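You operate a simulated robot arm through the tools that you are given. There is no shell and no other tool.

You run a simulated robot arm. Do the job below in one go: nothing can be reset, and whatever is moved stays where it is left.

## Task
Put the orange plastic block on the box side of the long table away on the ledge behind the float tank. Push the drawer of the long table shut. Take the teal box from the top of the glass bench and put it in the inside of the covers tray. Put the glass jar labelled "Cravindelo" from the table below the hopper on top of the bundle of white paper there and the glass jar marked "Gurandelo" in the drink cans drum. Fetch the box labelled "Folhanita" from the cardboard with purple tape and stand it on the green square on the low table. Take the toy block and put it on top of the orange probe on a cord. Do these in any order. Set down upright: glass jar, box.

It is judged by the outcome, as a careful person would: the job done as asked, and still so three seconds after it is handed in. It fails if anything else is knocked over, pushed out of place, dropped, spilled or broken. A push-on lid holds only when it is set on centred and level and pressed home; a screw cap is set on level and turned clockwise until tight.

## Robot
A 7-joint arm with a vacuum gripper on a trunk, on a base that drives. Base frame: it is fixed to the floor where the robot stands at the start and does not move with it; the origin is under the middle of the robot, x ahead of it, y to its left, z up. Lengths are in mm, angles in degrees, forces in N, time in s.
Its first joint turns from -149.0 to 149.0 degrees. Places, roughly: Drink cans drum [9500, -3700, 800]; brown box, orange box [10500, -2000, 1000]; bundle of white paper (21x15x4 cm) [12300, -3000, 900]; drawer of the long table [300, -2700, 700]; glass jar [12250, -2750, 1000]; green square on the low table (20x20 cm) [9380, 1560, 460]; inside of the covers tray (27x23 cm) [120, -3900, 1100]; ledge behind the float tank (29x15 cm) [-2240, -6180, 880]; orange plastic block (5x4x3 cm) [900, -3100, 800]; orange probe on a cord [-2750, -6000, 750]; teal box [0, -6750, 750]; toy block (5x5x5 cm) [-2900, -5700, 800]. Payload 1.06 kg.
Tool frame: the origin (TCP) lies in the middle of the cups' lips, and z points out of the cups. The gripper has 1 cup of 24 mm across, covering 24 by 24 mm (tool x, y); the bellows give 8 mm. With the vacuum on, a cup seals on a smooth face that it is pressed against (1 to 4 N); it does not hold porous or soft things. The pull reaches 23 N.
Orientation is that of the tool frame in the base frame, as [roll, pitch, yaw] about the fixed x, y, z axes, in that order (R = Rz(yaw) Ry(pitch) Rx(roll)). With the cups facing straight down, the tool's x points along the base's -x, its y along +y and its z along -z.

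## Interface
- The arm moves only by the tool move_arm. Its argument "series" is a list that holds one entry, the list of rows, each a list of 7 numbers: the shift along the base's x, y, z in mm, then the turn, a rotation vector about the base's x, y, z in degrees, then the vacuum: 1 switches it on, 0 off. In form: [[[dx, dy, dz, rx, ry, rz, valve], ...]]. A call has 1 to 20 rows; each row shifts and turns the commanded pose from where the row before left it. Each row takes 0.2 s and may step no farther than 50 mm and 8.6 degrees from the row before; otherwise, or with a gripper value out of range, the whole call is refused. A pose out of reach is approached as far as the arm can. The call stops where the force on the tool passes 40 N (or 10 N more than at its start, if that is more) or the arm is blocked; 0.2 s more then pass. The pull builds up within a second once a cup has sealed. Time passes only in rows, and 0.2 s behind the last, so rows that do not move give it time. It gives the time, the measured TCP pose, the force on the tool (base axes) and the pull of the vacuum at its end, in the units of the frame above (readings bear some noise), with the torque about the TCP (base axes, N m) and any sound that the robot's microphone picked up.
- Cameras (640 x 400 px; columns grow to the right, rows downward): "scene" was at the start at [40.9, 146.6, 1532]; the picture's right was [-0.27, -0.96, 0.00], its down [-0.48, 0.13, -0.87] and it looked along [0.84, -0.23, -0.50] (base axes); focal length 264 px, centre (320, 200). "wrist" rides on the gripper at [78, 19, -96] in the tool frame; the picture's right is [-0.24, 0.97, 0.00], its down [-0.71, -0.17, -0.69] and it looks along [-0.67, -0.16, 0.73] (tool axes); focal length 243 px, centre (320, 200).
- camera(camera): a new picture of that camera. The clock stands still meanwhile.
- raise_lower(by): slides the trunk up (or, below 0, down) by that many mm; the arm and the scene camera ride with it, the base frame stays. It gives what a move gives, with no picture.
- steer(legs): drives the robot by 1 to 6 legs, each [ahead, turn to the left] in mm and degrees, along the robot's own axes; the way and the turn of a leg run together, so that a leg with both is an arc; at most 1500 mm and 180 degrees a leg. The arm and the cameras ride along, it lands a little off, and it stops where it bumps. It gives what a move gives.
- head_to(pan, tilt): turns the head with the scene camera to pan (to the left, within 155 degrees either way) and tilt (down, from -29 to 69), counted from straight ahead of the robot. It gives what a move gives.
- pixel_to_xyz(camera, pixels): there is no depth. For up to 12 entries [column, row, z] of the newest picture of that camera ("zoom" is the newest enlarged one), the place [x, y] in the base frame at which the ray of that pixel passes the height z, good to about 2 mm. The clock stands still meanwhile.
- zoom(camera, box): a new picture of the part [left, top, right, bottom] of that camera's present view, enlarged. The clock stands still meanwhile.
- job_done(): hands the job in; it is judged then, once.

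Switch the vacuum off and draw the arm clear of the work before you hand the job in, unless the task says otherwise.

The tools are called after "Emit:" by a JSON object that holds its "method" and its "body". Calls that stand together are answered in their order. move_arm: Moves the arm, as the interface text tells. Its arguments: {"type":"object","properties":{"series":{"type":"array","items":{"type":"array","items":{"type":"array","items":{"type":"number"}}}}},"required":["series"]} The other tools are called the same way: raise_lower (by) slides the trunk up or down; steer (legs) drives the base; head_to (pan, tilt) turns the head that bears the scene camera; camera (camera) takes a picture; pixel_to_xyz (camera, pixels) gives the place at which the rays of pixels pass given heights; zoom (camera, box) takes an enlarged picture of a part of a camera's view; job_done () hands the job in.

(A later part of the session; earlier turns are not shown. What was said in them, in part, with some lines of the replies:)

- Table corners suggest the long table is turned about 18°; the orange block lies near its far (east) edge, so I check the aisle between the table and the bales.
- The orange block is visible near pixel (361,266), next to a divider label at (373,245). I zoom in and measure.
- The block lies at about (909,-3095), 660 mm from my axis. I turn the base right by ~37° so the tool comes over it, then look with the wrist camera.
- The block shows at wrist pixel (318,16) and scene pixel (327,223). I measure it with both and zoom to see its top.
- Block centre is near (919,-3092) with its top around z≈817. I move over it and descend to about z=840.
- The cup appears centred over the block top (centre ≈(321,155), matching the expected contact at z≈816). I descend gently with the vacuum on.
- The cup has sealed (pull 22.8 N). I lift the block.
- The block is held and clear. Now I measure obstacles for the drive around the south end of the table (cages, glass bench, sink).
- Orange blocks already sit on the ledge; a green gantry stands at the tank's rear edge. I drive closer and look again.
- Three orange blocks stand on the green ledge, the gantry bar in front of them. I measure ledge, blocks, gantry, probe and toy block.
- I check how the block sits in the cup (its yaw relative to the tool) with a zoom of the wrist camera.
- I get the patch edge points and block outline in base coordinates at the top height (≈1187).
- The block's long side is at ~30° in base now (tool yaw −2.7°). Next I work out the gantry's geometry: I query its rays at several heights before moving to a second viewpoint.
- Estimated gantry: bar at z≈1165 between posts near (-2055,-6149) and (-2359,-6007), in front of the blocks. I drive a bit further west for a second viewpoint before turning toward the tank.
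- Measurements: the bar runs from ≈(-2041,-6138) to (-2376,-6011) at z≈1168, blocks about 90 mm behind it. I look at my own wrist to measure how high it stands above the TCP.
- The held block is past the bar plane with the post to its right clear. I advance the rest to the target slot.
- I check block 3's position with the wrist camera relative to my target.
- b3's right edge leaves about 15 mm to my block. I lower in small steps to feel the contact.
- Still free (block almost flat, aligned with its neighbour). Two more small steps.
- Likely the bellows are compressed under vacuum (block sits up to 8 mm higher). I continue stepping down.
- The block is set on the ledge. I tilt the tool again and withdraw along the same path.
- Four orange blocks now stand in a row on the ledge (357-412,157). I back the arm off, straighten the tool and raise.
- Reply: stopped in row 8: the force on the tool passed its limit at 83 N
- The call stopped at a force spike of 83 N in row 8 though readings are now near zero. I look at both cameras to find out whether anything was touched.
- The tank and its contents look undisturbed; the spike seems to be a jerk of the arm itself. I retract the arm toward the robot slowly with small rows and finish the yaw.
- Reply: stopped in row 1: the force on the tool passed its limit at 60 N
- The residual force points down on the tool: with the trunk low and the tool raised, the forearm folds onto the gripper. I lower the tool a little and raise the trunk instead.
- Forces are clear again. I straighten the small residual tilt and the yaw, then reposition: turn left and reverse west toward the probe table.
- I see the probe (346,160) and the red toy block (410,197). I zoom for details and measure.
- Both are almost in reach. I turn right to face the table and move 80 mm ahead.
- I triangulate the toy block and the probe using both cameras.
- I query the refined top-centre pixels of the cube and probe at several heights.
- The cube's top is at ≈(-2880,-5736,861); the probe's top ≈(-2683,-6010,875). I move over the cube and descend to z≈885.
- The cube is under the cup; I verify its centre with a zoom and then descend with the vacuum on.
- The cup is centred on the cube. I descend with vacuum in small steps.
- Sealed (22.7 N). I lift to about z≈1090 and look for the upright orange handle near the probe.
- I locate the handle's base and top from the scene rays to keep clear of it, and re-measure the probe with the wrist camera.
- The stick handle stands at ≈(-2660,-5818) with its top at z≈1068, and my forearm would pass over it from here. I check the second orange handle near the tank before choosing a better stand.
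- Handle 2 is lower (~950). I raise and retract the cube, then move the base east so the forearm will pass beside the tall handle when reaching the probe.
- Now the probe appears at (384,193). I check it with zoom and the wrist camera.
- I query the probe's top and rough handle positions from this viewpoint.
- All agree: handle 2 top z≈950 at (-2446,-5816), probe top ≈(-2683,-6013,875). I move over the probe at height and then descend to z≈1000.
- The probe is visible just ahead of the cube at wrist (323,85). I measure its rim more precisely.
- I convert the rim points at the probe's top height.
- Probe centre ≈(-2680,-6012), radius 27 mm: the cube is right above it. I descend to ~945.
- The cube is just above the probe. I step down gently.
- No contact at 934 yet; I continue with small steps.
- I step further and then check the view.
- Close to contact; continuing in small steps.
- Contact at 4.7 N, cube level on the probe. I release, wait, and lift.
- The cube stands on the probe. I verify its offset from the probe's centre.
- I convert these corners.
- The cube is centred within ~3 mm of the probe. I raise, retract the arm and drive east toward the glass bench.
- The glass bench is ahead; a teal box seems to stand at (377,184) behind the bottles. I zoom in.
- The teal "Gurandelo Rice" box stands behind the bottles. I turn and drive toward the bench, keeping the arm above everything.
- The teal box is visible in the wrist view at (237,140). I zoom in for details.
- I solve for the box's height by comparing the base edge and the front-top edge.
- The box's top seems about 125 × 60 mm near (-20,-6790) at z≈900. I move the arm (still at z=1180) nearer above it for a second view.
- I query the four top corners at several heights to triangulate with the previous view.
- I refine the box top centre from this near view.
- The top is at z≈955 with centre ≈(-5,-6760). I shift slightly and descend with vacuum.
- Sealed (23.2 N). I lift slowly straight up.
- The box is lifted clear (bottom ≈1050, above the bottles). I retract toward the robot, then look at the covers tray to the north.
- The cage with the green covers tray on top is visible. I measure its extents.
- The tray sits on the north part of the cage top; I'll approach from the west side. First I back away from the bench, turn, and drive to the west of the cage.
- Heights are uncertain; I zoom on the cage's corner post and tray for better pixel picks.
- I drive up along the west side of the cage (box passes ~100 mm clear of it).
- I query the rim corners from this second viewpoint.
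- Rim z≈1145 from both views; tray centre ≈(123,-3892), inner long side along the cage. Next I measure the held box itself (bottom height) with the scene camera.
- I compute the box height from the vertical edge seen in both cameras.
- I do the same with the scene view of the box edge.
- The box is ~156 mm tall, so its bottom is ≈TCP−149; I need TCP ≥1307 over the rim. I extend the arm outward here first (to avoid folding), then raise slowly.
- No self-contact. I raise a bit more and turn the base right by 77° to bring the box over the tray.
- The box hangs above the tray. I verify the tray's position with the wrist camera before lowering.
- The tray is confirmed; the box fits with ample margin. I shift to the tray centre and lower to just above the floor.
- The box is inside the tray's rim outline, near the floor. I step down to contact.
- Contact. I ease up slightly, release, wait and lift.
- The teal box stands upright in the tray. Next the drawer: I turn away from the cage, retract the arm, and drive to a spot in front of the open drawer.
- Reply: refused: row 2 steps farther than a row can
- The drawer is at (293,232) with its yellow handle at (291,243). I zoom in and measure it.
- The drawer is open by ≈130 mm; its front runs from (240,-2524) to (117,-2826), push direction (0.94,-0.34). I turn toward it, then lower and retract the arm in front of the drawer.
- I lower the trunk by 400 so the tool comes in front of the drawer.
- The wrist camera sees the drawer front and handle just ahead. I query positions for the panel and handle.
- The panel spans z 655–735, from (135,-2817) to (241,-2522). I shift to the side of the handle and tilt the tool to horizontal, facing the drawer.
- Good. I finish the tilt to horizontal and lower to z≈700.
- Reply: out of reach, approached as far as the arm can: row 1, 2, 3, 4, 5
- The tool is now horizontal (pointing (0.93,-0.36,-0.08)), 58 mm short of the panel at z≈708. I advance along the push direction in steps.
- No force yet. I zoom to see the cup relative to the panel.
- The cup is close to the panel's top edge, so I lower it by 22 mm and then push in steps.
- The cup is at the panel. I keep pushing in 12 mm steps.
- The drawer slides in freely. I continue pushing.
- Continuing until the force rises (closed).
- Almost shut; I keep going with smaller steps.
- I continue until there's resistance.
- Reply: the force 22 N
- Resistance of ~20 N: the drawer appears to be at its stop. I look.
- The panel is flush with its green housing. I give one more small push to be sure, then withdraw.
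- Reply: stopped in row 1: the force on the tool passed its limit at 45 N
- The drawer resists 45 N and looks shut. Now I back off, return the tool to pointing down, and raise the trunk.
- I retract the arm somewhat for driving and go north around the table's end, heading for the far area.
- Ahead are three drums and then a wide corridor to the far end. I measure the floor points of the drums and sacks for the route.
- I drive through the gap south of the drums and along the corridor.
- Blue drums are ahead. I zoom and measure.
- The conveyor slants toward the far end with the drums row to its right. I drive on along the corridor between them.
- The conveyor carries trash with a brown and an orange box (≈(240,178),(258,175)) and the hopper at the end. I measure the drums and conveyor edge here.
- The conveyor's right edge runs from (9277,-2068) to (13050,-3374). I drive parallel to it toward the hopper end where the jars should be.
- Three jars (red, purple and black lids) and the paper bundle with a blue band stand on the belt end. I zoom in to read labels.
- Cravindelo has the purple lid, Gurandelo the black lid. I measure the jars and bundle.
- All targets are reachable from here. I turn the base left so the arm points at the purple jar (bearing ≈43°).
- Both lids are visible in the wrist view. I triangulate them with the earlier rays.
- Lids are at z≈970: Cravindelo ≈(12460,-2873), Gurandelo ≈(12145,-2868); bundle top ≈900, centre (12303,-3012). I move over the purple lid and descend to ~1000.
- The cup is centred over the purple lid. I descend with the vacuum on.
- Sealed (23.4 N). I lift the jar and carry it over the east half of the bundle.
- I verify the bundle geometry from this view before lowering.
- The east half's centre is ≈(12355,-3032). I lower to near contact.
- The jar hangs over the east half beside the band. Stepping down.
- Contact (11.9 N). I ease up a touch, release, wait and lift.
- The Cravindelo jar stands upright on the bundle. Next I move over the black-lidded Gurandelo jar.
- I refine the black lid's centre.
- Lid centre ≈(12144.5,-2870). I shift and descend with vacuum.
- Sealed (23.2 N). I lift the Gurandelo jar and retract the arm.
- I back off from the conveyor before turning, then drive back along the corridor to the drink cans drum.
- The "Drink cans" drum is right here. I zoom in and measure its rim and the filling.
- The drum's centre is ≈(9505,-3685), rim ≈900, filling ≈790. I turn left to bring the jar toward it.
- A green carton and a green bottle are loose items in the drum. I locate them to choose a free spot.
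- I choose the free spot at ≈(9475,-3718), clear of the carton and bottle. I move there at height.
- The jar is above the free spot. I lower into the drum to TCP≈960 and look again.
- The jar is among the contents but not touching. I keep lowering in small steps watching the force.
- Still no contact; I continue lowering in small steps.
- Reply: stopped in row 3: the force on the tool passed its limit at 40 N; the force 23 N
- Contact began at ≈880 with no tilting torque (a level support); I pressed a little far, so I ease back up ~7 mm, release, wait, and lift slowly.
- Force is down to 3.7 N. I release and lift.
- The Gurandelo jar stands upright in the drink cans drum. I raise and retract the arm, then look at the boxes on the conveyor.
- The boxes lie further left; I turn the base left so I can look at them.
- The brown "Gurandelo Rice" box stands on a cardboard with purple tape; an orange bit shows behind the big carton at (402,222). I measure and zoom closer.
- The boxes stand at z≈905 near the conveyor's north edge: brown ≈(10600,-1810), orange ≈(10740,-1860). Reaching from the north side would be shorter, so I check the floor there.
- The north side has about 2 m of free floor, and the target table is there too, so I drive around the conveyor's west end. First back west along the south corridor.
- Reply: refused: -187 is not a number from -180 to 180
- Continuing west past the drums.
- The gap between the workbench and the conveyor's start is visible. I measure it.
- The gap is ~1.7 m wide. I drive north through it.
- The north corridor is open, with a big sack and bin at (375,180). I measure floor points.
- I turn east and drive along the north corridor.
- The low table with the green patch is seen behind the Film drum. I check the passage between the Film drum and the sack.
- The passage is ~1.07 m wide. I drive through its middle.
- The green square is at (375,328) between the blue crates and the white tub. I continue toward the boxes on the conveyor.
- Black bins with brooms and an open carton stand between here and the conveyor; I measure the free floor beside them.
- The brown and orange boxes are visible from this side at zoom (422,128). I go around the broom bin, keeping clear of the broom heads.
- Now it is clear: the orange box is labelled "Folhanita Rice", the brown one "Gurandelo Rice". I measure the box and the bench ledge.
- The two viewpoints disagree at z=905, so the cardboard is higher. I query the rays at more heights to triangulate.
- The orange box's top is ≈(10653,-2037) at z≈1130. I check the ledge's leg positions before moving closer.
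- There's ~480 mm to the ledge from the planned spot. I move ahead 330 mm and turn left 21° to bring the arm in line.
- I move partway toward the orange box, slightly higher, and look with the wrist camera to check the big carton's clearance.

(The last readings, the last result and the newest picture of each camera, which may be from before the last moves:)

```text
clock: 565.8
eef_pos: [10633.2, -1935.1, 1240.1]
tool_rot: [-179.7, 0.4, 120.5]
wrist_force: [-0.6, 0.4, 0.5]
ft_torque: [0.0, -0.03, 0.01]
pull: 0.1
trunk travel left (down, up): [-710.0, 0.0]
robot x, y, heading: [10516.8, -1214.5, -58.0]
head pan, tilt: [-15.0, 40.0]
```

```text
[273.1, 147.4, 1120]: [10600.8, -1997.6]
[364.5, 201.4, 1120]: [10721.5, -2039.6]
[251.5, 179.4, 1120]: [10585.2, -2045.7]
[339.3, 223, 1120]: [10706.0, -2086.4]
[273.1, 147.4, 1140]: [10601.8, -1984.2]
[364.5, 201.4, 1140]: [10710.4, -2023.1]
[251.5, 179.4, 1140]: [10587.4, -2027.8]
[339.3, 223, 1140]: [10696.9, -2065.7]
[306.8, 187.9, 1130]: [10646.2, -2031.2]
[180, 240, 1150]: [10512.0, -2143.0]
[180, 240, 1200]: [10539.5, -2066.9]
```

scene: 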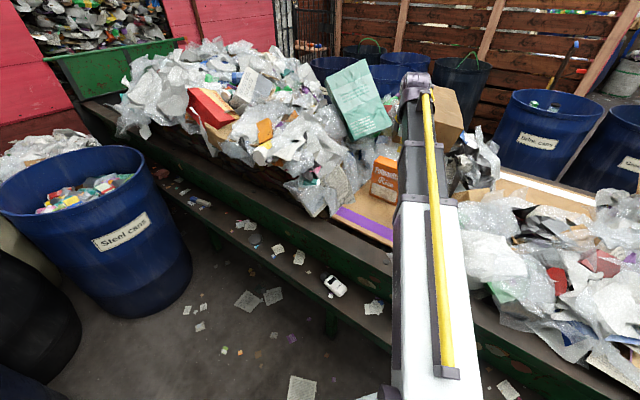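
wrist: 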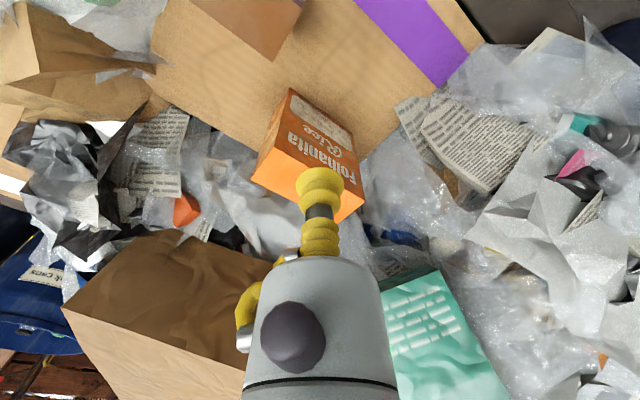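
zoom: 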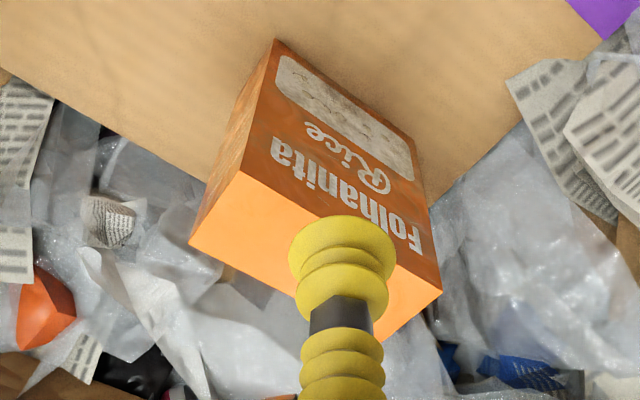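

The top's centre is ≈(10650,-2030) at z≈1135; the carton corner is >100 mm away. I move over it and descend to ~1160.

Emit:
{"method": "move_arm", "body": {"series": [[[6, -32, 0, 0, 0, 0, 0], [6, -32, 0, 0, 0, 0, 0], [5, -31, 0, 0, 0, 0, 0], [0, 0, -40, 0, 0, 0, 0], [0, 0, -38, 0, 0, 0, 0], [0, 0, 0, 0, 0, 0, 0]]]}}

Emit:
{"method": "camera", "body": {"camera": "wrist"}}

Emit:
{"method": "zoom", "body": {"camera": "wrist", "box": [190, 40, 450, 260]}}

```text
clock: 567.2
eef_pos: [10653.5, -2026.5, 1161.3]
tool_rot: [-179.8, 0.5, 120.5]
wrist_force: [-0.3, 0.7, -0.3]
ft_torque: [0.05, -0.01, 0.03]
pull: 0.0
trunk travel left (down, up): [-710.0, 0.0]
robot x, y, heading: [10518.2, -1212.3, -58.4]
head pan, tilt: [-15.0, 40.0]
```

```text
taken
```

wrist: 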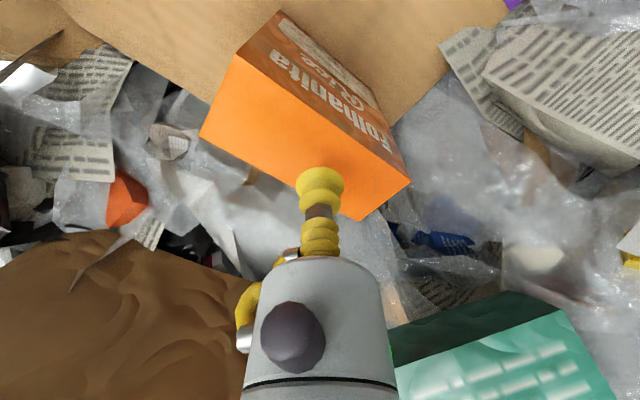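

```text
1.82 times, centred on (320, 150) of wrist
```

zoom: 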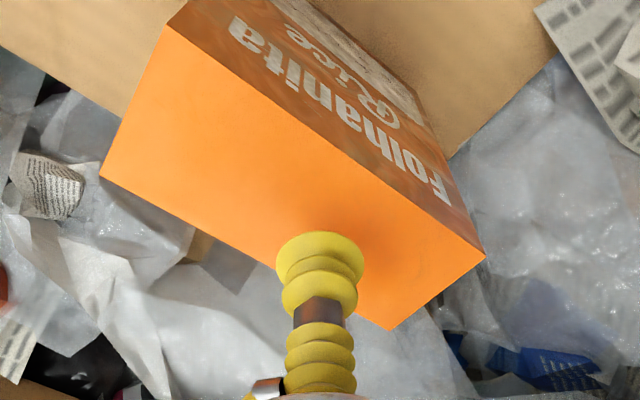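

Emit:
{"method": "pixel_to_xyz", "body": {"camera": "wrist", "pixels": [[236.5, 55.5, 1140], [410.7, 180.2, 1140], [358.5, 221.4, 1140], [199, 136.3, 1140], [236.5, 55.5, 1130], [410.7, 180.2, 1130], [358.5, 221.4, 1130], [199, 136.3, 1130]]}}

```text
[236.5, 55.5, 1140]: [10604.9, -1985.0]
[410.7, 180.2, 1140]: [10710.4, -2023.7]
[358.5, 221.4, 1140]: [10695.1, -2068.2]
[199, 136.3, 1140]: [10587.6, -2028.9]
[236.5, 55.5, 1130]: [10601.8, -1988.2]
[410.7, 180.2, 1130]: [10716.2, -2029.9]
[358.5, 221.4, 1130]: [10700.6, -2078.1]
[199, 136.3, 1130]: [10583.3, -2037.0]
```

Centre ≈(10649.5,-2026.5), z≈1141. I shift 4 mm and descend with vacuum.

Emit:
{"method": "move_arm", "body": {"series": [[[-4, 0, -9, 0, 0, 0, 1], [0, 0, -4, 0, 0, 0, 1], [0, 0, -3, 0, 0, 0, 1], [0, 0, -2, 0, 0, 0, 1], [0, 0, 0, 0, 0, 0, 1]]]}}

```text
clock: 568.4
eef_pos: [10648.2, -2027.3, 1143.6]
tool_rot: [-179.7, 0.4, 120.5]
wrist_force: [-0.4, -0.3, 0.7]
ft_torque: [-0.02, 0.0, 0.02]
pull: 0.1
trunk travel left (down, up): [-710.0, 0.0]
robot x, y, heading: [10519.9, -1213.1, -58.4]
head pan, tilt: [-15.0, 40.0]
```

Not yet in contact; I go down a few more millimetres.

Emit:
{"method": "move_arm", "body": {"series": [[[0, 0, -2, 0, 0, 0, 1], [0, 0, -2, 0, 0, 0, 1], [0, 0, -2, 0, 0, 0, 1], [0, 0, 0, 0, 0, 0, 1]]]}}

```text
clock: 569.4
eef_pos: [10647.6, -2029.0, 1135.9]
tool_rot: [-179.8, 0.4, 120.6]
wrist_force: [0.4, -1.0, 0.0]
ft_torque: [0.01, 0.0, 0.04]
pull: 22.4
trunk travel left (down, up): [-710.0, 0.0]
robot x, y, heading: [10518.3, -1211.5, -58.3]
head pan, tilt: [-15.0, 40.0]
```

Sealed (22.4 N). I lift straight up ~175 mm so the box clears the brown one.

Emit:
{"method": "move_arm", "body": {"series": [[[0, 0, 5, 0, 0, 0, 1], [0, 0, 15, 0, 0, 0, 1], [0, 0, 35, 0, 0, 0, 1], [0, 0, 40, 0, 0, 0, 1], [0, 0, 40, 0, 0, 0, 1], [0, 0, 38, 0, 0, 0, 1], [0, 0, 0, 0, 0, 0, 1]]]}}

Emit:
{"method": "camera", "body": {"camera": "wrist"}}

Emit:
{"method": "camera", "body": {"camera": "scene"}}

```text
clock: 571.0
eef_pos: [10647.5, -2027.4, 1310.5]
tool_rot: [-179.7, 0.3, 120.5]
wrist_force: [-0.3, -0.4, -1.5]
ft_torque: [0.0, 0.02, 0.0]
pull: 22.6
trunk travel left (down, up): [-710.0, 0.0]
robot x, y, heading: [10516.1, -1215.9, -58.0]
head pan, tilt: [-15.0, 40.0]
```

```text
taken
```

wrist: 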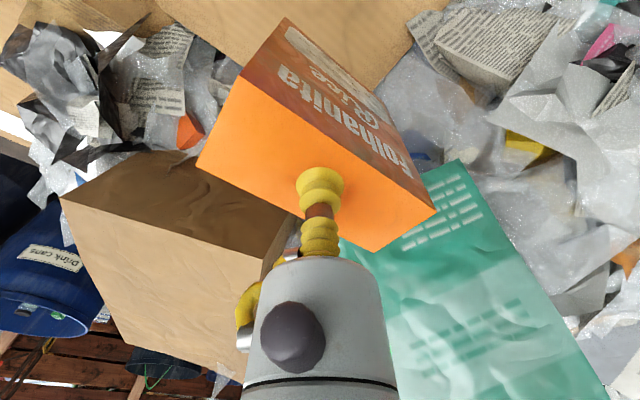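

```text
taken
```

scene: 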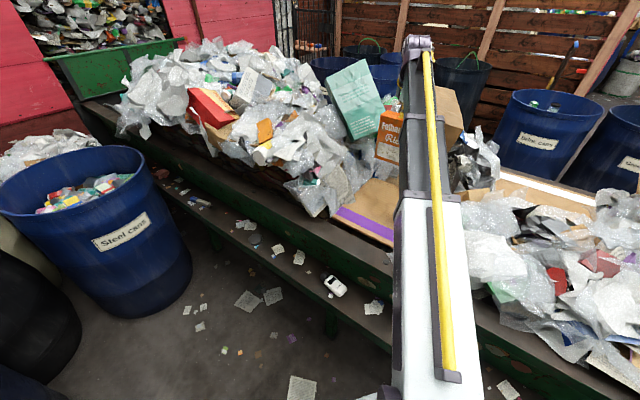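

The Folhanita box is lifted. I raise a little more and reverse the base to carry it clear of the conveyor.

Emit:
{"method": "move_arm", "body": {"series": [[[0, 0, 15, 0, 0, 0, 1], [0, 0, 12, 0, 0, 0, 1], [0, 0, 0, 0, 0, 0, 1]]]}}

Emit:
{"method": "steer", "body": {"legs": [[-450, 0]]}}

Emit:
{"method": "camera", "body": {"camera": "scene"}}

```text
clock: 571.8
eef_pos: [10646.6, -2028.3, 1336.0]
tool_rot: [-179.8, 0.5, 120.4]
wrist_force: [0.0, 0.2, 0.4]
ft_torque: [0.05, 0.0, 0.02]
pull: 23.3
trunk travel left (down, up): [-710.0, 0.0]
robot x, y, heading: [10517.0, -1214.8, -58.2]
head pan, tilt: [-15.0, 40.0]
```

```text
clock: 574.5
eef_pos: [10407.1, -1644.6, 1335.3]
tool_rot: [-179.7, 0.4, 120.5]
wrist_force: [-1.0, -0.1, -0.4]
ft_torque: [0.01, 0.0, -0.01]
pull: 22.5
trunk travel left (down, up): [-710.0, 0.0]
robot x, y, heading: [10280.1, -830.1, -58.3]
head pan, tilt: [-15.0, 40.0]
```

```text
taken
```

scene: 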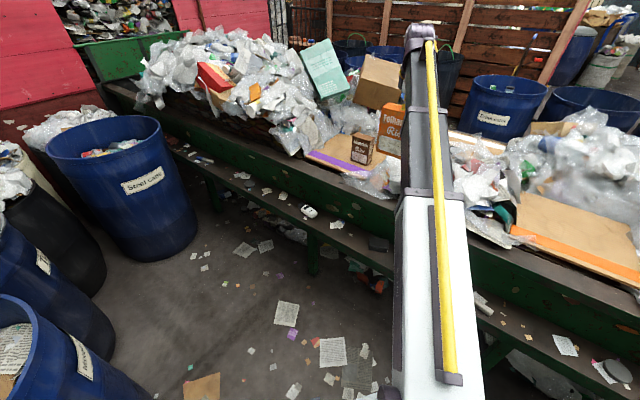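

The brown box is undisturbed. I retract the arm a little, then turn and drive around toward the low table.

Emit:
{"method": "move_arm", "body": {"series": [[[-6, 39, -20, 0, 0, 0, 1], [-6, 39, -20, 0, 0, 0, 1], [-6, 39, -20, 0, 0, 0, 1], [-3, 20, -10, 0, 0, 0, 1], [0, 0, 0, 0, 0, 0, 1]]]}}

Emit:
{"method": "steer", "body": {"legs": [[0, 150.5], [1150, 0], [0, 66], [850, 0]]}}

Emit:
{"method": "head_to", "body": {"pan": -60, "tilt": 38}}

Emit:
{"method": "camera", "body": {"camera": "scene"}}

```text
clock: 575.7
eef_pos: [10386.5, -1505.4, 1264.0]
tool_rot: [-179.8, 0.4, 120.5]
wrist_force: [0.2, 0.4, -0.1]
ft_torque: [-0.02, 0.0, -0.04]
pull: 23.1
trunk travel left (down, up): [-710.0, 0.0]
robot x, y, heading: [10280.4, -829.2, -58.5]
head pan, tilt: [-15.0, 40.0]
```

```text
clock: 594.9
eef_pos: [8914.9, 1076.9, 1264.6]
tool_rot: [-179.7, 0.4, -20.0]
wrist_force: [0.3, -0.7, -0.2]
ft_torque: [0.0, 0.01, 0.01]
pull: 23.0
trunk travel left (down, up): [-710.0, 0.0]
robot x, y, heading: [9430.9, 621.0, 161.4]
head pan, tilt: [-15.0, 40.0]
```

```text
clock: 596.0
eef_pos: [8915.4, 1075.4, 1265.8]
tool_rot: [-179.8, 0.5, -19.9]
wrist_force: [0.0, -0.4, -0.4]
ft_torque: [0.01, -0.03, -0.03]
pull: 22.7
trunk travel left (down, up): [-710.0, 0.0]
robot x, y, heading: [9432.9, 622.6, 161.4]
head pan, tilt: [-60.0, 38.0]
```

```text
taken
```

scene: 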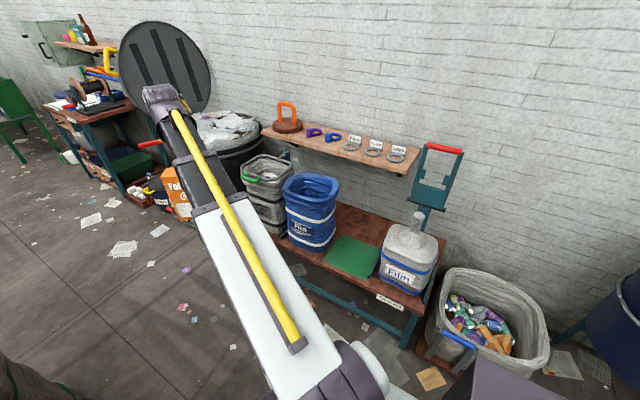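

The low table with the green square is at (352,257). I zoom and measure.

Emit:
{"method": "zoom", "body": {"camera": "scene", "box": [260, 150, 460, 320]}}

Emit:
{"method": "pixel_to_xyz", "body": {"camera": "scene", "pixels": [[343, 236, 460], [381, 249, 460], [363, 279, 460], [323, 264, 460], [352, 257, 460], [400, 312, 440], [280, 240, 460], [310, 190, 700], [412, 240, 650], [345, 150, 950], [420, 175, 950]]}}

```text
2.35 times, centred on (360, 235) of scene
```

zoom: 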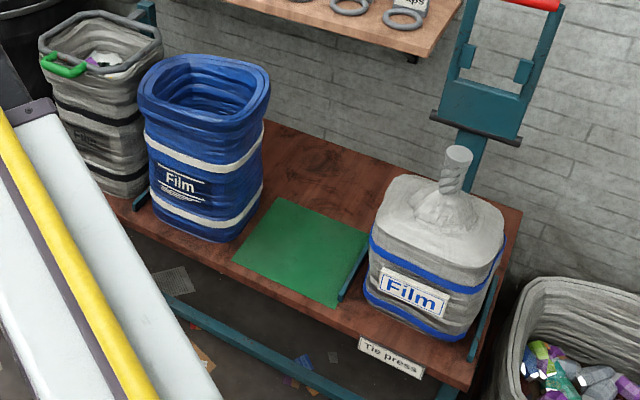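

```text
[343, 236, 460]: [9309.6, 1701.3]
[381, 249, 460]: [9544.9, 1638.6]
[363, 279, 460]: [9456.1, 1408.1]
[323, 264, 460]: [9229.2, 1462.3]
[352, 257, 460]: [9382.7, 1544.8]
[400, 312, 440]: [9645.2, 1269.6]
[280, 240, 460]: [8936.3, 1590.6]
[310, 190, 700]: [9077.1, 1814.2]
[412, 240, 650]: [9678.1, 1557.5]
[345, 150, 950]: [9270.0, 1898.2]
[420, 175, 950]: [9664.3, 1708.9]
```

Emit:
{"method": "pixel_to_xyz", "body": {"camera": "scene", "pixels": [[346, 234.1, 460], [380, 249, 460], [366.4, 280.5, 460], [322.6, 259.7, 460], [346, 234.1, 560], [380, 249, 560], [366.4, 280.5, 560], [322.6, 259.7, 560]]}}

Emit:
{"method": "zoom", "body": {"camera": "scene", "box": [310, 220, 400, 300]}}

```text
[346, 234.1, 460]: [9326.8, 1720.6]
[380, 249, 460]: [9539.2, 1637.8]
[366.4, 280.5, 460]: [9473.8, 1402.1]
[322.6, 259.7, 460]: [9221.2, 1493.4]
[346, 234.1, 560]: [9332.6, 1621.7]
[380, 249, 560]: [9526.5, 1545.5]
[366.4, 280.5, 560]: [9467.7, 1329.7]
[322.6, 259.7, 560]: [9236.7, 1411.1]
```

```text
5.00 times, centred on (355, 260) of scene
```

zoom: 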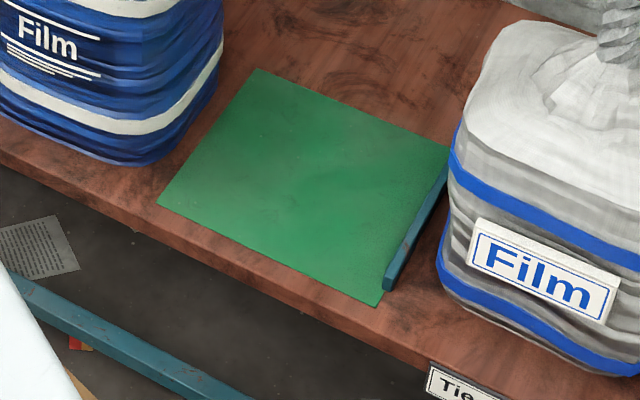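

The square's centre is ≈(9382,1559) at z=460. I turn north, move 170 mm closer, and align the arm with the square.

Emit:
{"method": "steer", "body": {"legs": [[0, -68.4], [170, 0], [0, 22.6]]}}

Emit:
{"method": "head_to", "body": {"pan": -20, "tilt": 50}}

Emit:
{"method": "camera", "body": {"camera": "scene"}}

Emit:
{"method": "camera", "body": {"camera": "wrist"}}

```text
clock: 598.6
eef_pos: [9453.3, 1306.9, 1265.0]
tool_rot: [-179.7, 0.3, -70.4]
wrist_force: [-0.5, 0.6, 0.4]
ft_torque: [0.01, -0.03, 0.03]
pull: 22.8
trunk travel left (down, up): [-710.0, 0.0]
robot x, y, heading: [9428.9, 620.8, 111.1]
head pan, tilt: [-60.0, 38.0]
stopped in leg 1: the robot was blocked; the commanded pose is now the measured one
```

```text
clock: 599.7
eef_pos: [9454.1, 1307.4, 1265.5]
tool_rot: [-179.9, 0.4, -70.3]
wrist_force: [-0.7, -0.9, -0.9]
ft_torque: [0.01, 0.03, 0.02]
pull: 23.1
trunk travel left (down, up): [-710.0, 0.0]
robot x, y, heading: [9432.9, 621.2, 110.9]
head pan, tilt: [-20.0, 50.0]
```

```text
taken
```

scene: 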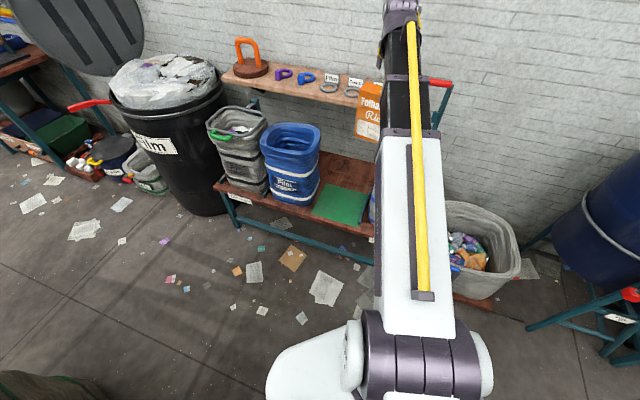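

```text
taken
```

wrist: 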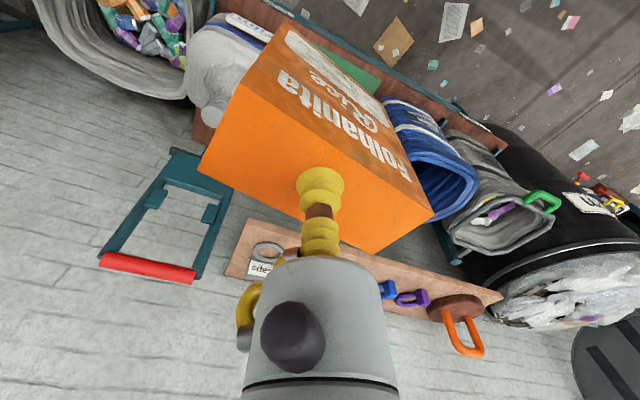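

The turn was blocked by something near the base. I look behind/around the robot.

Emit:
{"method": "head_to", "body": {"pan": 100, "tilt": 55}}

Emit:
{"method": "camera", "body": {"camera": "scene"}}

Emit:
{"method": "head_to", "body": {"pan": 155, "tilt": 50}}

Emit:
{"method": "camera", "body": {"camera": "scene"}}

Emit:
{"method": "head_to", "body": {"pan": -130, "tilt": 50}}

Emit:
{"method": "camera", "body": {"camera": "scene"}}

```text
clock: 601.7
eef_pos: [9453.2, 1307.9, 1264.9]
tool_rot: [-179.8, 0.4, -70.3]
wrist_force: [0.5, -0.3, 0.1]
ft_torque: [0.04, 0.01, -0.01]
pull: 22.8
trunk travel left (down, up): [-710.0, 0.0]
robot x, y, heading: [9432.5, 627.0, 111.2]
head pan, tilt: [100.0, 55.0]
```

```text
taken
```

scene: 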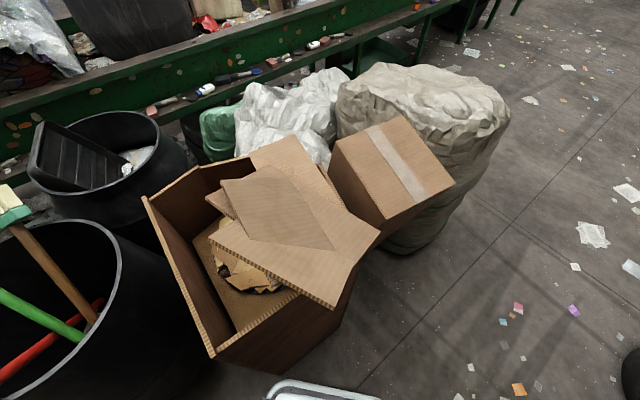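

```text
clock: 602.9
eef_pos: [9454.3, 1307.4, 1265.7]
tool_rot: [-179.8, 0.4, -70.3]
wrist_force: [-0.2, 0.2, -0.4]
ft_torque: [0.01, -0.02, 0.03]
pull: 23.4
trunk travel left (down, up): [-710.0, 0.0]
robot x, y, heading: [9430.5, 623.0, 111.0]
head pan, tilt: [154.7, 50.0]
```

```text
taken
```

scene: 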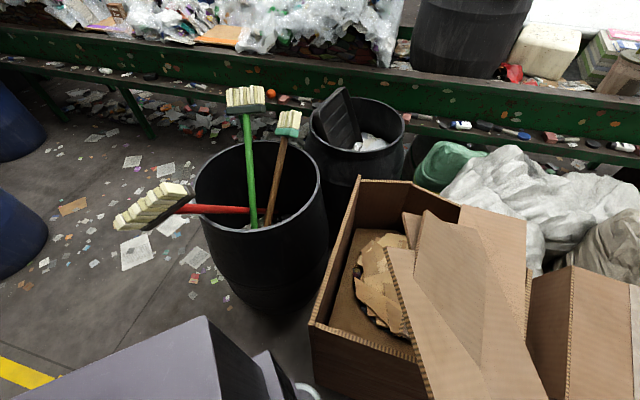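

```text
clock: 606.8
eef_pos: [9453.8, 1306.5, 1265.5]
tool_rot: [-179.8, 0.5, -70.3]
wrist_force: [-0.5, -0.1, 0.3]
ft_torque: [0.0, 0.0, -0.01]
pull: 22.9
trunk travel left (down, up): [-710.0, 0.0]
robot x, y, heading: [9428.9, 625.9, 111.3]
head pan, tilt: [-130.0, 50.0]
```

```text
taken
```

scene: 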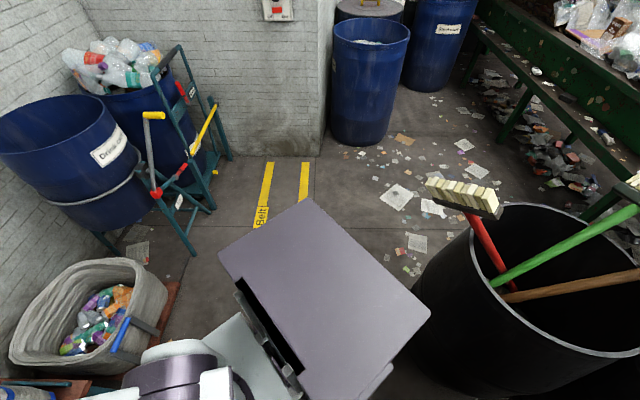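

A big open carton stands close behind the base. The arm is already nearly aligned with the square, so I just drive ahead 150 mm, away from the carton.

Emit:
{"method": "steer", "body": {"legs": [[150, 0]]}}

Emit:
{"method": "head_to", "body": {"pan": 150, "tilt": 50}}

Emit:
{"method": "camera", "body": {"camera": "scene"}}

Emit:
{"method": "head_to", "body": {"pan": -15, "tilt": 50}}

Emit:
{"method": "camera", "body": {"camera": "scene"}}

```text
clock: 608.2
eef_pos: [9398.3, 1446.8, 1265.4]
tool_rot: [-179.8, 0.3, -70.2]
wrist_force: [0.5, -0.1, -0.4]
ft_torque: [-0.02, -0.01, 0.0]
pull: 22.7
trunk travel left (down, up): [-710.0, 0.0]
robot x, y, heading: [9378.2, 761.9, 111.0]
head pan, tilt: [-130.0, 50.0]
```

```text
clock: 612.1
eef_pos: [9398.9, 1447.2, 1263.9]
tool_rot: [-179.8, 0.4, -70.1]
wrist_force: [0.0, -0.6, 0.1]
ft_torque: [-0.01, 0.02, 0.01]
pull: 22.7
trunk travel left (down, up): [-710.0, 0.0]
robot x, y, heading: [9380.3, 764.4, 111.2]
head pan, tilt: [150.0, 50.0]
```

```text
taken
```

scene: 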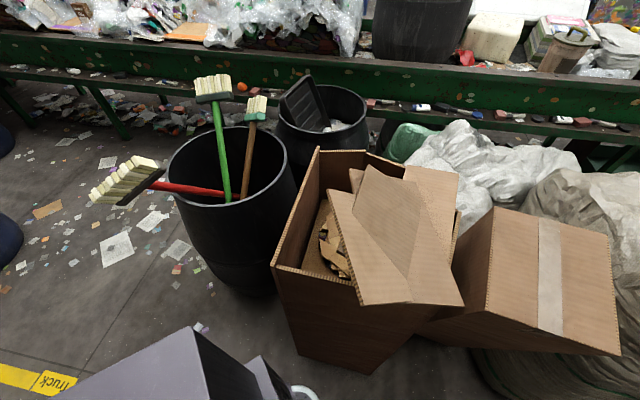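

```text
clock: 614.6
eef_pos: [9399.1, 1447.2, 1265.1]
tool_rot: [-180.0, 0.4, -70.1]
wrist_force: [-0.9, -0.2, -1.5]
ft_torque: [-0.02, 0.02, 0.0]
pull: 22.4
trunk travel left (down, up): [-710.0, 0.0]
robot x, y, heading: [9376.4, 762.1, 111.1]
head pan, tilt: [-15.0, 50.0]
```

```text
taken
```

scene: 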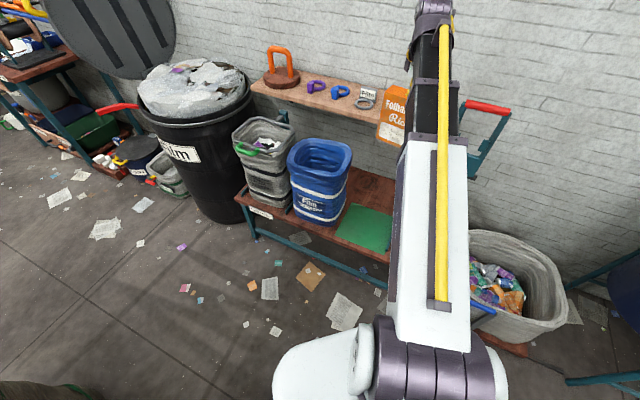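

Everything behind looks intact. I extend the box over the square's centre at this height, aligning it with the square, then lower the trunk.

Emit:
{"method": "move_arm", "body": {"series": [[[-5, 37, 0, 0, 0, 5.3, 1], [-6, 37, 0, 0, 0, 5.3, 1], [-6, 38, 0, 0, 0, 0, 1], [0, 0, 0, 0, 0, 0, 1]]]}}

Emit:
{"method": "raise_lower", "body": {"by": -530}}

Emit:
{"method": "camera", "body": {"camera": "scene"}}

Emit:
{"method": "camera", "body": {"camera": "wrist"}}

```text
clock: 615.6
eef_pos: [9381.8, 1556.6, 1267.0]
tool_rot: [-179.8, 0.4, -59.6]
wrist_force: [0.1, 0.8, -0.6]
ft_torque: [-0.02, 0.02, 0.01]
pull: 22.7
trunk travel left (down, up): [-710.0, 0.0]
robot x, y, heading: [9376.5, 760.5, 111.3]
head pan, tilt: [-15.0, 50.0]
```

```text
refused: -530 is not a number from -400 to 400
```

```text
taken
```

scene: 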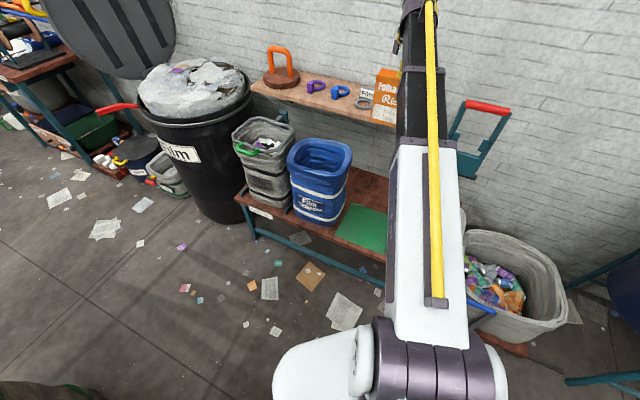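

```text
taken
```

wrist: 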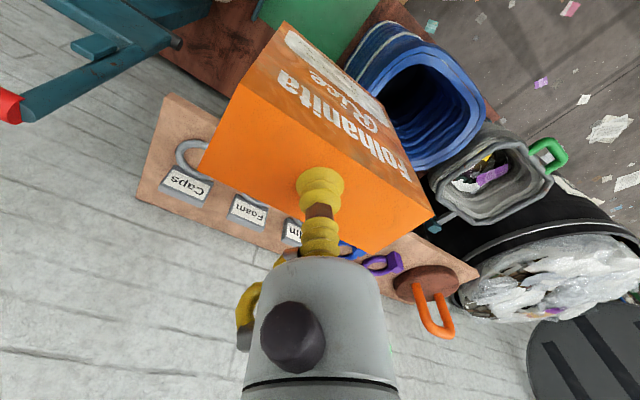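

The trunk slide allows 400 mm per call; I lower in two stages.

Emit:
{"method": "raise_lower", "body": {"by": -300}}

Emit:
{"method": "camera", "body": {"camera": "wrist"}}

Emit:
{"method": "camera", "body": {"camera": "scene"}}

```text
clock: 618.6
eef_pos: [9381.0, 1555.9, 966.4]
tool_rot: [-179.8, 0.4, -59.6]
wrist_force: [0.3, 0.1, 0.7]
ft_torque: [-0.03, 0.02, -0.05]
pull: 23.2
trunk travel left (down, up): [-410.0, 300.0]
robot x, y, heading: [9383.0, 762.8, 111.1]
head pan, tilt: [-15.0, 50.0]
```

```text
taken
```

wrist: 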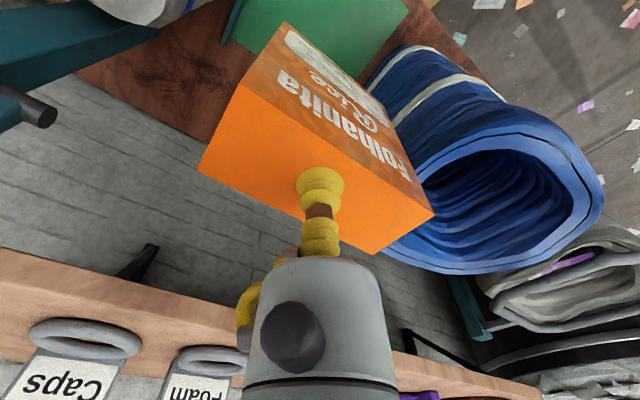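

```text
taken
```

scene: 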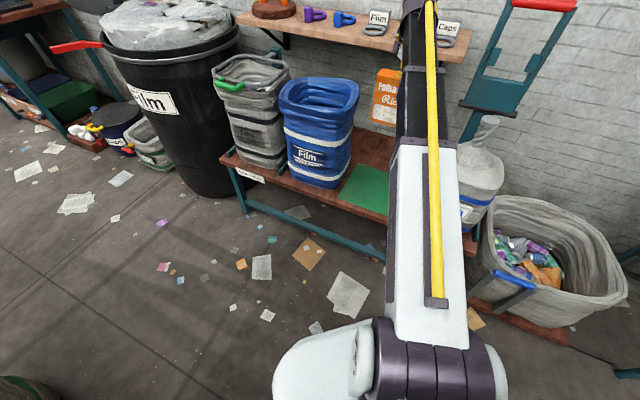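

I check the blue crate's rim position relative to the box path.

Emit:
{"method": "pixel_to_xyz", "body": {"camera": "wrist", "pixels": [[395, 120, 740], [410, 165, 740], [395, 235, 740], [366, 80, 600], [258, 10, 460], [400, 12, 460], [232, 30, 480]]}}

Emit:
{"method": "pixel_to_xyz", "body": {"camera": "scene", "pixels": [[358, 95, 740], [345, 115, 740], [282, 95, 740], [388, 172, 460], [362, 168, 460], [340, 203, 460], [388, 217, 460], [345, 187, 460]]}}

```text
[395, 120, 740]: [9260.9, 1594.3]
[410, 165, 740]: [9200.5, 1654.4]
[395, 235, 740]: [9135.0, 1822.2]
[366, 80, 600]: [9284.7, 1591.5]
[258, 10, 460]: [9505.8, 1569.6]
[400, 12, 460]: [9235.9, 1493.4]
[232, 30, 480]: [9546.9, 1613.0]
```

```text
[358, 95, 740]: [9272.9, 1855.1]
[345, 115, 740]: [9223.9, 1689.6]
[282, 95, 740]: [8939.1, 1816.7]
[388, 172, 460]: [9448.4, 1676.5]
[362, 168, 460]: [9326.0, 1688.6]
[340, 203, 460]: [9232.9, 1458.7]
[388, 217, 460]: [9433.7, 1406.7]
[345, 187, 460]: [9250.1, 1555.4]
```

The crate is ≥35 mm away from the box's side. I lower further.

Emit:
{"method": "raise_lower", "body": {"by": -260}}

Emit:
{"method": "camera", "body": {"camera": "wrist"}}

Emit:
{"method": "camera", "body": {"camera": "scene"}}

Emit:
{"method": "zoom", "body": {"camera": "scene", "box": [270, 20, 470, 200]}}

```text
clock: 621.2
eef_pos: [9381.3, 1555.6, 706.7]
tool_rot: [-179.8, 0.4, -59.6]
wrist_force: [0.3, -0.7, -0.5]
ft_torque: [0.01, 0.0, 0.02]
pull: 23.1
trunk travel left (down, up): [-150.0, 560.0]
robot x, y, heading: [9377.4, 763.7, 111.2]
head pan, tilt: [-15.0, 50.0]
```

```text
taken
```

wrist: 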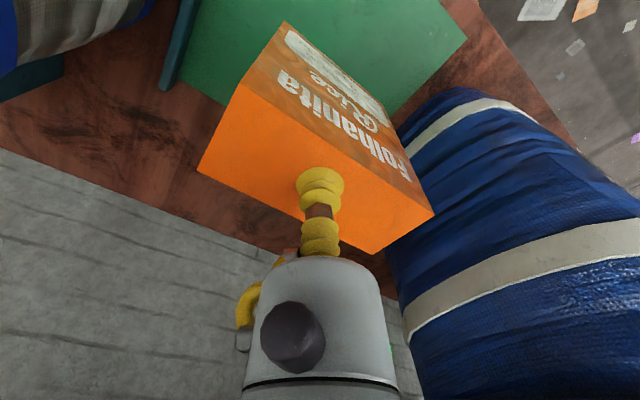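

```text
taken
```

scene: 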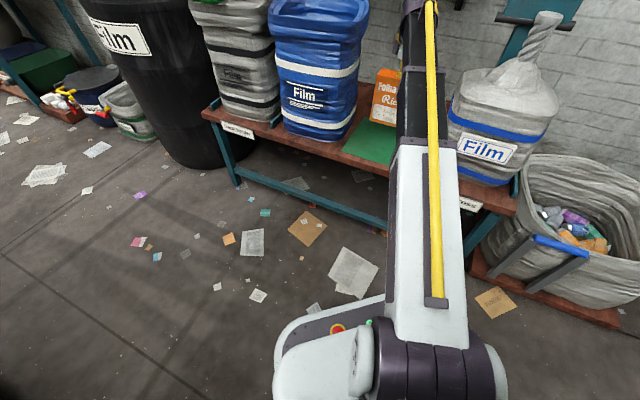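

```text
2.22 times, centred on (370, 110) of scene
```

zoom: 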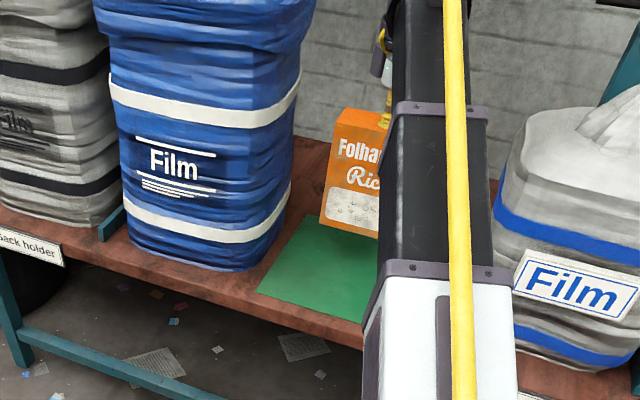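

I verify the square's corners from the wrist view before the final lowering.

Emit:
{"method": "pixel_to_xyz", "body": {"camera": "wrist", "pixels": [[467, 38, 460], [182, 86, 460], [395, 112, 460], [205, 2, 460], [440, 0, 460], [238, 100, 460], [398, 130, 560]]}}

```text
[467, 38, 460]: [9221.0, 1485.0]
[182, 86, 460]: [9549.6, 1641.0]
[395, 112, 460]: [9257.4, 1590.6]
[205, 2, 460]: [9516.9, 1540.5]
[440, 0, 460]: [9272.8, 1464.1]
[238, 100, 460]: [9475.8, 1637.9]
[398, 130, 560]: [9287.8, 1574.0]
```

The square's centre is ≈(9385,1562). I shift slightly and lower to just above contact.

Emit:
{"method": "move_arm", "body": {"series": [[[3, 5, -25, 0, 0, 0, 1], [0, 0, -30, 0, 0, 0, 1], [0, 0, -22, 0, 0, 0, 1], [0, 0, 0, 0, 0, 0, 1]]]}}

Emit:
{"method": "zoom", "body": {"camera": "scene", "box": [270, 20, 470, 200]}}

```text
clock: 622.2
eef_pos: [9383.5, 1562.7, 630.2]
tool_rot: [-179.9, 0.4, -59.6]
wrist_force: [0.8, -0.6, 0.4]
ft_torque: [-0.01, -0.01, -0.01]
pull: 22.5
trunk travel left (down, up): [-150.0, 560.0]
robot x, y, heading: [9377.5, 761.5, 111.3]
head pan, tilt: [-15.0, 50.0]
```

```text
2.22 times, centred on (370, 110) of scene
```

zoom: 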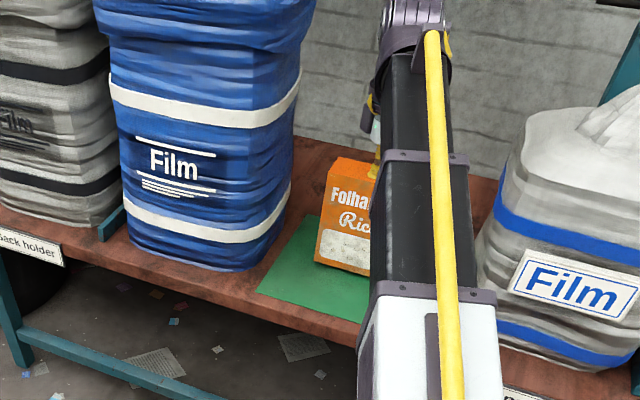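

The box is just above the square. I step down to contact.

Emit:
{"method": "move_arm", "body": {"series": [[[0, 0, -5, 0, 0, 0, 1], [0, 0, -4, 0, 0, 0, 1], [0, 0, -3, 0, 0, 0, 1], [0, 0, 0, 0, 0, 0, 1]]]}}

```text
clock: 623.2
eef_pos: [9383.4, 1561.1, 619.7]
tool_rot: [-179.7, 0.5, -59.6]
wrist_force: [-1.0, 1.3, 13.1]
ft_torque: [-0.01, -0.01, -0.02]
pull: 22.6
trunk travel left (down, up): [-150.0, 560.0]
robot x, y, heading: [9376.6, 758.7, 111.2]
head pan, tilt: [-15.0, 50.0]
```

Contact (13 N). I ease up 1.5 mm, release, wait, and lift.

Emit:
{"method": "move_arm", "body": {"series": [[[0, 0, 1.5, 0, 0, 0, 1], [0, 0, 0, 0, 0, 0, 0], [0, 0, 0, 0, 0, 0, 0], [0, 0, 0, 0, 0, 0, 0], [0, 0, 0, 0, 0, 0, 0], [0, 0, 0, 0, 0, 0, 0], [0, 0, 3, 0, 0, 0, 0], [0, 0, 8, 0, 0, 0, 0], [0, 0, 25, 0, 0, 0, 0], [0, 0, 35, 0, 0, 0, 0], [0, 0, 0, 0, 0, 0, 0]]]}}

Emit:
{"method": "camera", "body": {"camera": "wrist"}}

Emit:
{"method": "zoom", "body": {"camera": "scene", "box": [270, 20, 470, 200]}}

```text
clock: 625.6
eef_pos: [9384.2, 1563.5, 687.3]
tool_rot: [-179.8, 0.3, -59.6]
wrist_force: [-0.5, 0.7, 0.1]
ft_torque: [-0.03, 0.0, 0.01]
pull: 0.0
trunk travel left (down, up): [-150.0, 560.0]
robot x, y, heading: [9380.3, 763.6, 111.1]
head pan, tilt: [-15.0, 50.0]
```

```text
taken
```

wrist: 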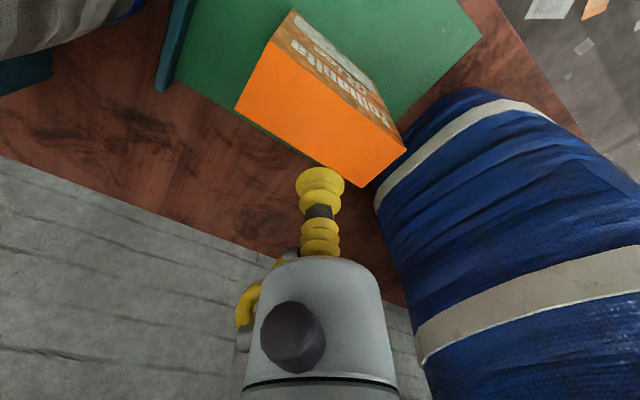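

```text
2.22 times, centred on (370, 110) of scene
```

zoom: 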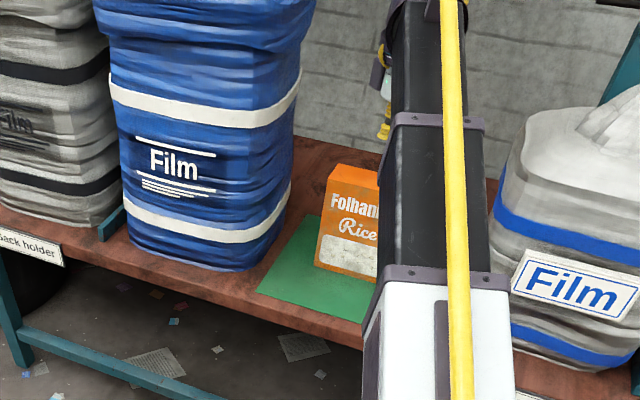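

The Folhanita box stands upright on the green square. I raise the trunk to draw the arm clear, then check the carton behind me for displacement.

Emit:
{"method": "raise_lower", "body": {"by": 400}}

Emit:
{"method": "move_arm", "body": {"series": [[[0, -40, 0, 0, 0, 0, 0], [0, -40, 0, 0, 0, 0, 0], [0, -40, 0, 0, 0, 0, 0], [0, 0, 0, 0, 0, 0, 0]]]}}

Emit:
{"method": "camera", "body": {"camera": "scene"}}

Emit:
{"method": "zoom", "body": {"camera": "scene", "box": [270, 100, 490, 280]}}

Emit:
{"method": "head_to", "body": {"pan": 150, "tilt": 45}}

Emit:
{"method": "camera", "body": {"camera": "scene"}}

```text
clock: 629.5
eef_pos: [9384.4, 1562.5, 1087.2]
tool_rot: [-179.8, 0.4, -59.6]
wrist_force: [0.3, 0.6, 0.2]
ft_torque: [0.04, -0.02, -0.05]
pull: 0.0
trunk travel left (down, up): [-550.0, 160.0]
robot x, y, heading: [9379.1, 761.7, 111.3]
head pan, tilt: [-15.0, 50.0]
```

```text
clock: 630.5
eef_pos: [9386.3, 1443.0, 1087.0]
tool_rot: [-179.8, 0.4, -59.7]
wrist_force: [0.5, -0.1, -0.4]
ft_torque: [-0.01, 0.02, -0.01]
pull: 0.1
trunk travel left (down, up): [-550.0, 160.0]
robot x, y, heading: [9379.3, 761.4, 111.0]
head pan, tilt: [-15.0, 50.0]
```

```text
taken
```

scene: 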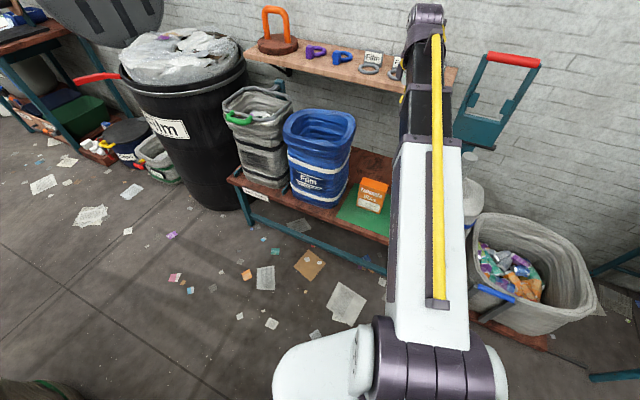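

```text
2.22 times, centred on (380, 190) of scene
```

zoom: 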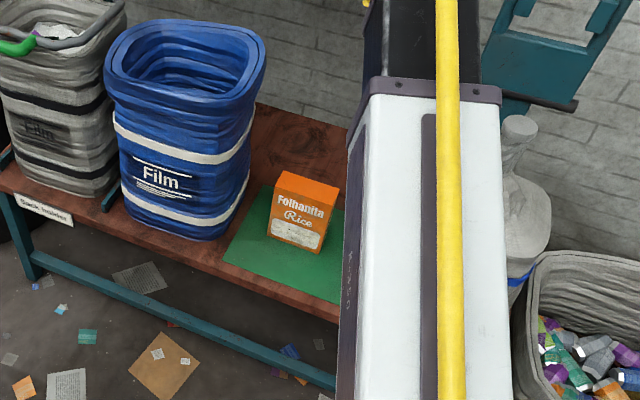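

```text
clock: 633.0
eef_pos: [9385.9, 1443.3, 1087.8]
tool_rot: [-179.8, 0.5, -59.6]
wrist_force: [0.2, -0.3, 0.5]
ft_torque: [0.0, -0.03, -0.03]
pull: 0.0
trunk travel left (down, up): [-550.0, 160.0]
robot x, y, heading: [9378.1, 761.3, 111.3]
head pan, tilt: [150.0, 45.0]
```

```text
taken
```

scene: 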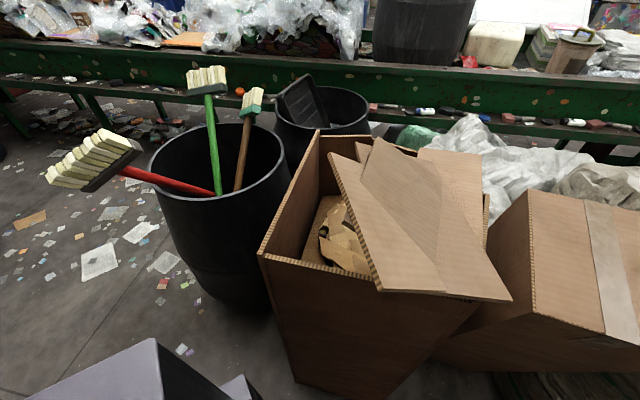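

The box is well placed. I compare the carton and bin positions with the earlier measurements.

Emit:
{"method": "pixel_to_xyz", "body": {"camera": "scene", "pixels": [[318, 132, 900], [318, 132, 800], [259, 252, 800], [148, 170, 800], [290, 175, 800], [298, 382, 0], [219, 125, 800]]}}

```text
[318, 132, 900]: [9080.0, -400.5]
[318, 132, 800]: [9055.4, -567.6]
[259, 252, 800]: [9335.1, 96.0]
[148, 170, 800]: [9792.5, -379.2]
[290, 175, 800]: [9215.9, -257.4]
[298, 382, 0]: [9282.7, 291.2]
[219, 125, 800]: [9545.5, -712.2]
```

Within measuring accuracy nothing has shifted. I retract the arm a bit further with the vacuum off before handing in.

Emit:
{"method": "move_arm", "body": {"series": [[[0, -40, 10, 0, 0, 0, 0], [0, -40, 10, 0, 0, 0, 0], [0, 0, 0, 0, 0, 0, 0], [0, 0, 0, 0, 0, 0, 0]]]}}

Emit:
{"method": "head_to", "body": {"pan": -15, "tilt": 45}}

Emit:
{"method": "camera", "body": {"camera": "scene"}}

```text
clock: 634.0
eef_pos: [9388.0, 1363.6, 1106.6]
tool_rot: [-179.9, 0.4, -59.7]
wrist_force: [-0.3, 3.4, -10.2]
ft_torque: [0.27, 0.06, 0.01]
pull: 0.1
trunk travel left (down, up): [-550.0, 160.0]
robot x, y, heading: [9379.3, 760.4, 111.2]
head pan, tilt: [150.0, 45.0]
```

```text
clock: 636.5
eef_pos: [9386.4, 1364.1, 1107.9]
tool_rot: [-179.8, 0.4, -59.6]
wrist_force: [0.6, 4.7, -10.5]
ft_torque: [0.33, 0.19, 0.09]
pull: 0.0
trunk travel left (down, up): [-550.0, 160.0]
robot x, y, heading: [9380.1, 761.3, 111.3]
head pan, tilt: [-15.0, 45.0]
```

```text
taken
```

scene: 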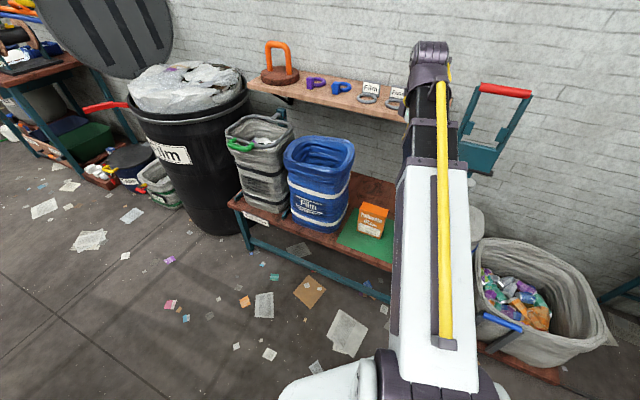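

A slight self-contact of the folded arm shows (−10 N); I extend it back a little to relieve that, still well clear of the table items.

Emit:
{"method": "move_arm", "body": {"series": [[[0, 25, -20, 0, 0, 0, 0], [0, 25, -20, 0, 0, 0, 0], [0, 0, 0, 0, 0, 0, 0]]]}}

```text
clock: 637.3
eef_pos: [9387.2, 1413.4, 1069.3]
tool_rot: [-179.7, 0.3, -59.5]
wrist_force: [0.4, 0.0, 0.2]
ft_torque: [-0.01, 0.0, 0.02]
pull: 0.0
trunk travel left (down, up): [-550.0, 160.0]
robot x, y, heading: [9378.3, 760.5, 111.1]
head pan, tilt: [-15.0, 45.0]
```

The arm is free of contact, the vacuum is off, and every item of the task has been done and checked in pictures. I hand the job in.

Emit:
{"method": "job_done", "body": {}}

```text
The job is handed in.
```

I finished every part of the job and handed it in. I checked each placement in camera pictures when I made it, but did not go back to re-check the earlier ones at the end.

| Task | Result |
|---|---|
| Orange plastic block | On the ledge behind the float tank, in line with the three blocks already there |
| Drawer of the long table | Pushed shut; it held against a 45 N push |
| Teal box | Standing upright inside the covers tray |
| Cravindelo jar (purple lid) | Upright on the bundle of white paper, beside the blue band |
| Gurandelo jar (black lid) | Upright in the drink cans drum, clear of the loose carton and bottle |
| Folhanita box (orange) | Upright on the green square on the low table |
| Toy block | On top of the orange probe, about 3 mm off centre |

- **Blocked turn:** near the low table the base was stopped while turning. I think it touched the large open carton behind it. Measured afterwards, the carton was about 25 mm from where I had it before, which is within measuring error. So I could not rule out a small shift.
- **Force spikes:** near the float tank the arm twice stopped itself, at 83 N and 60 N. I believe it was pressing against itself, and the tank and the things around it looked unchanged in the pictures.
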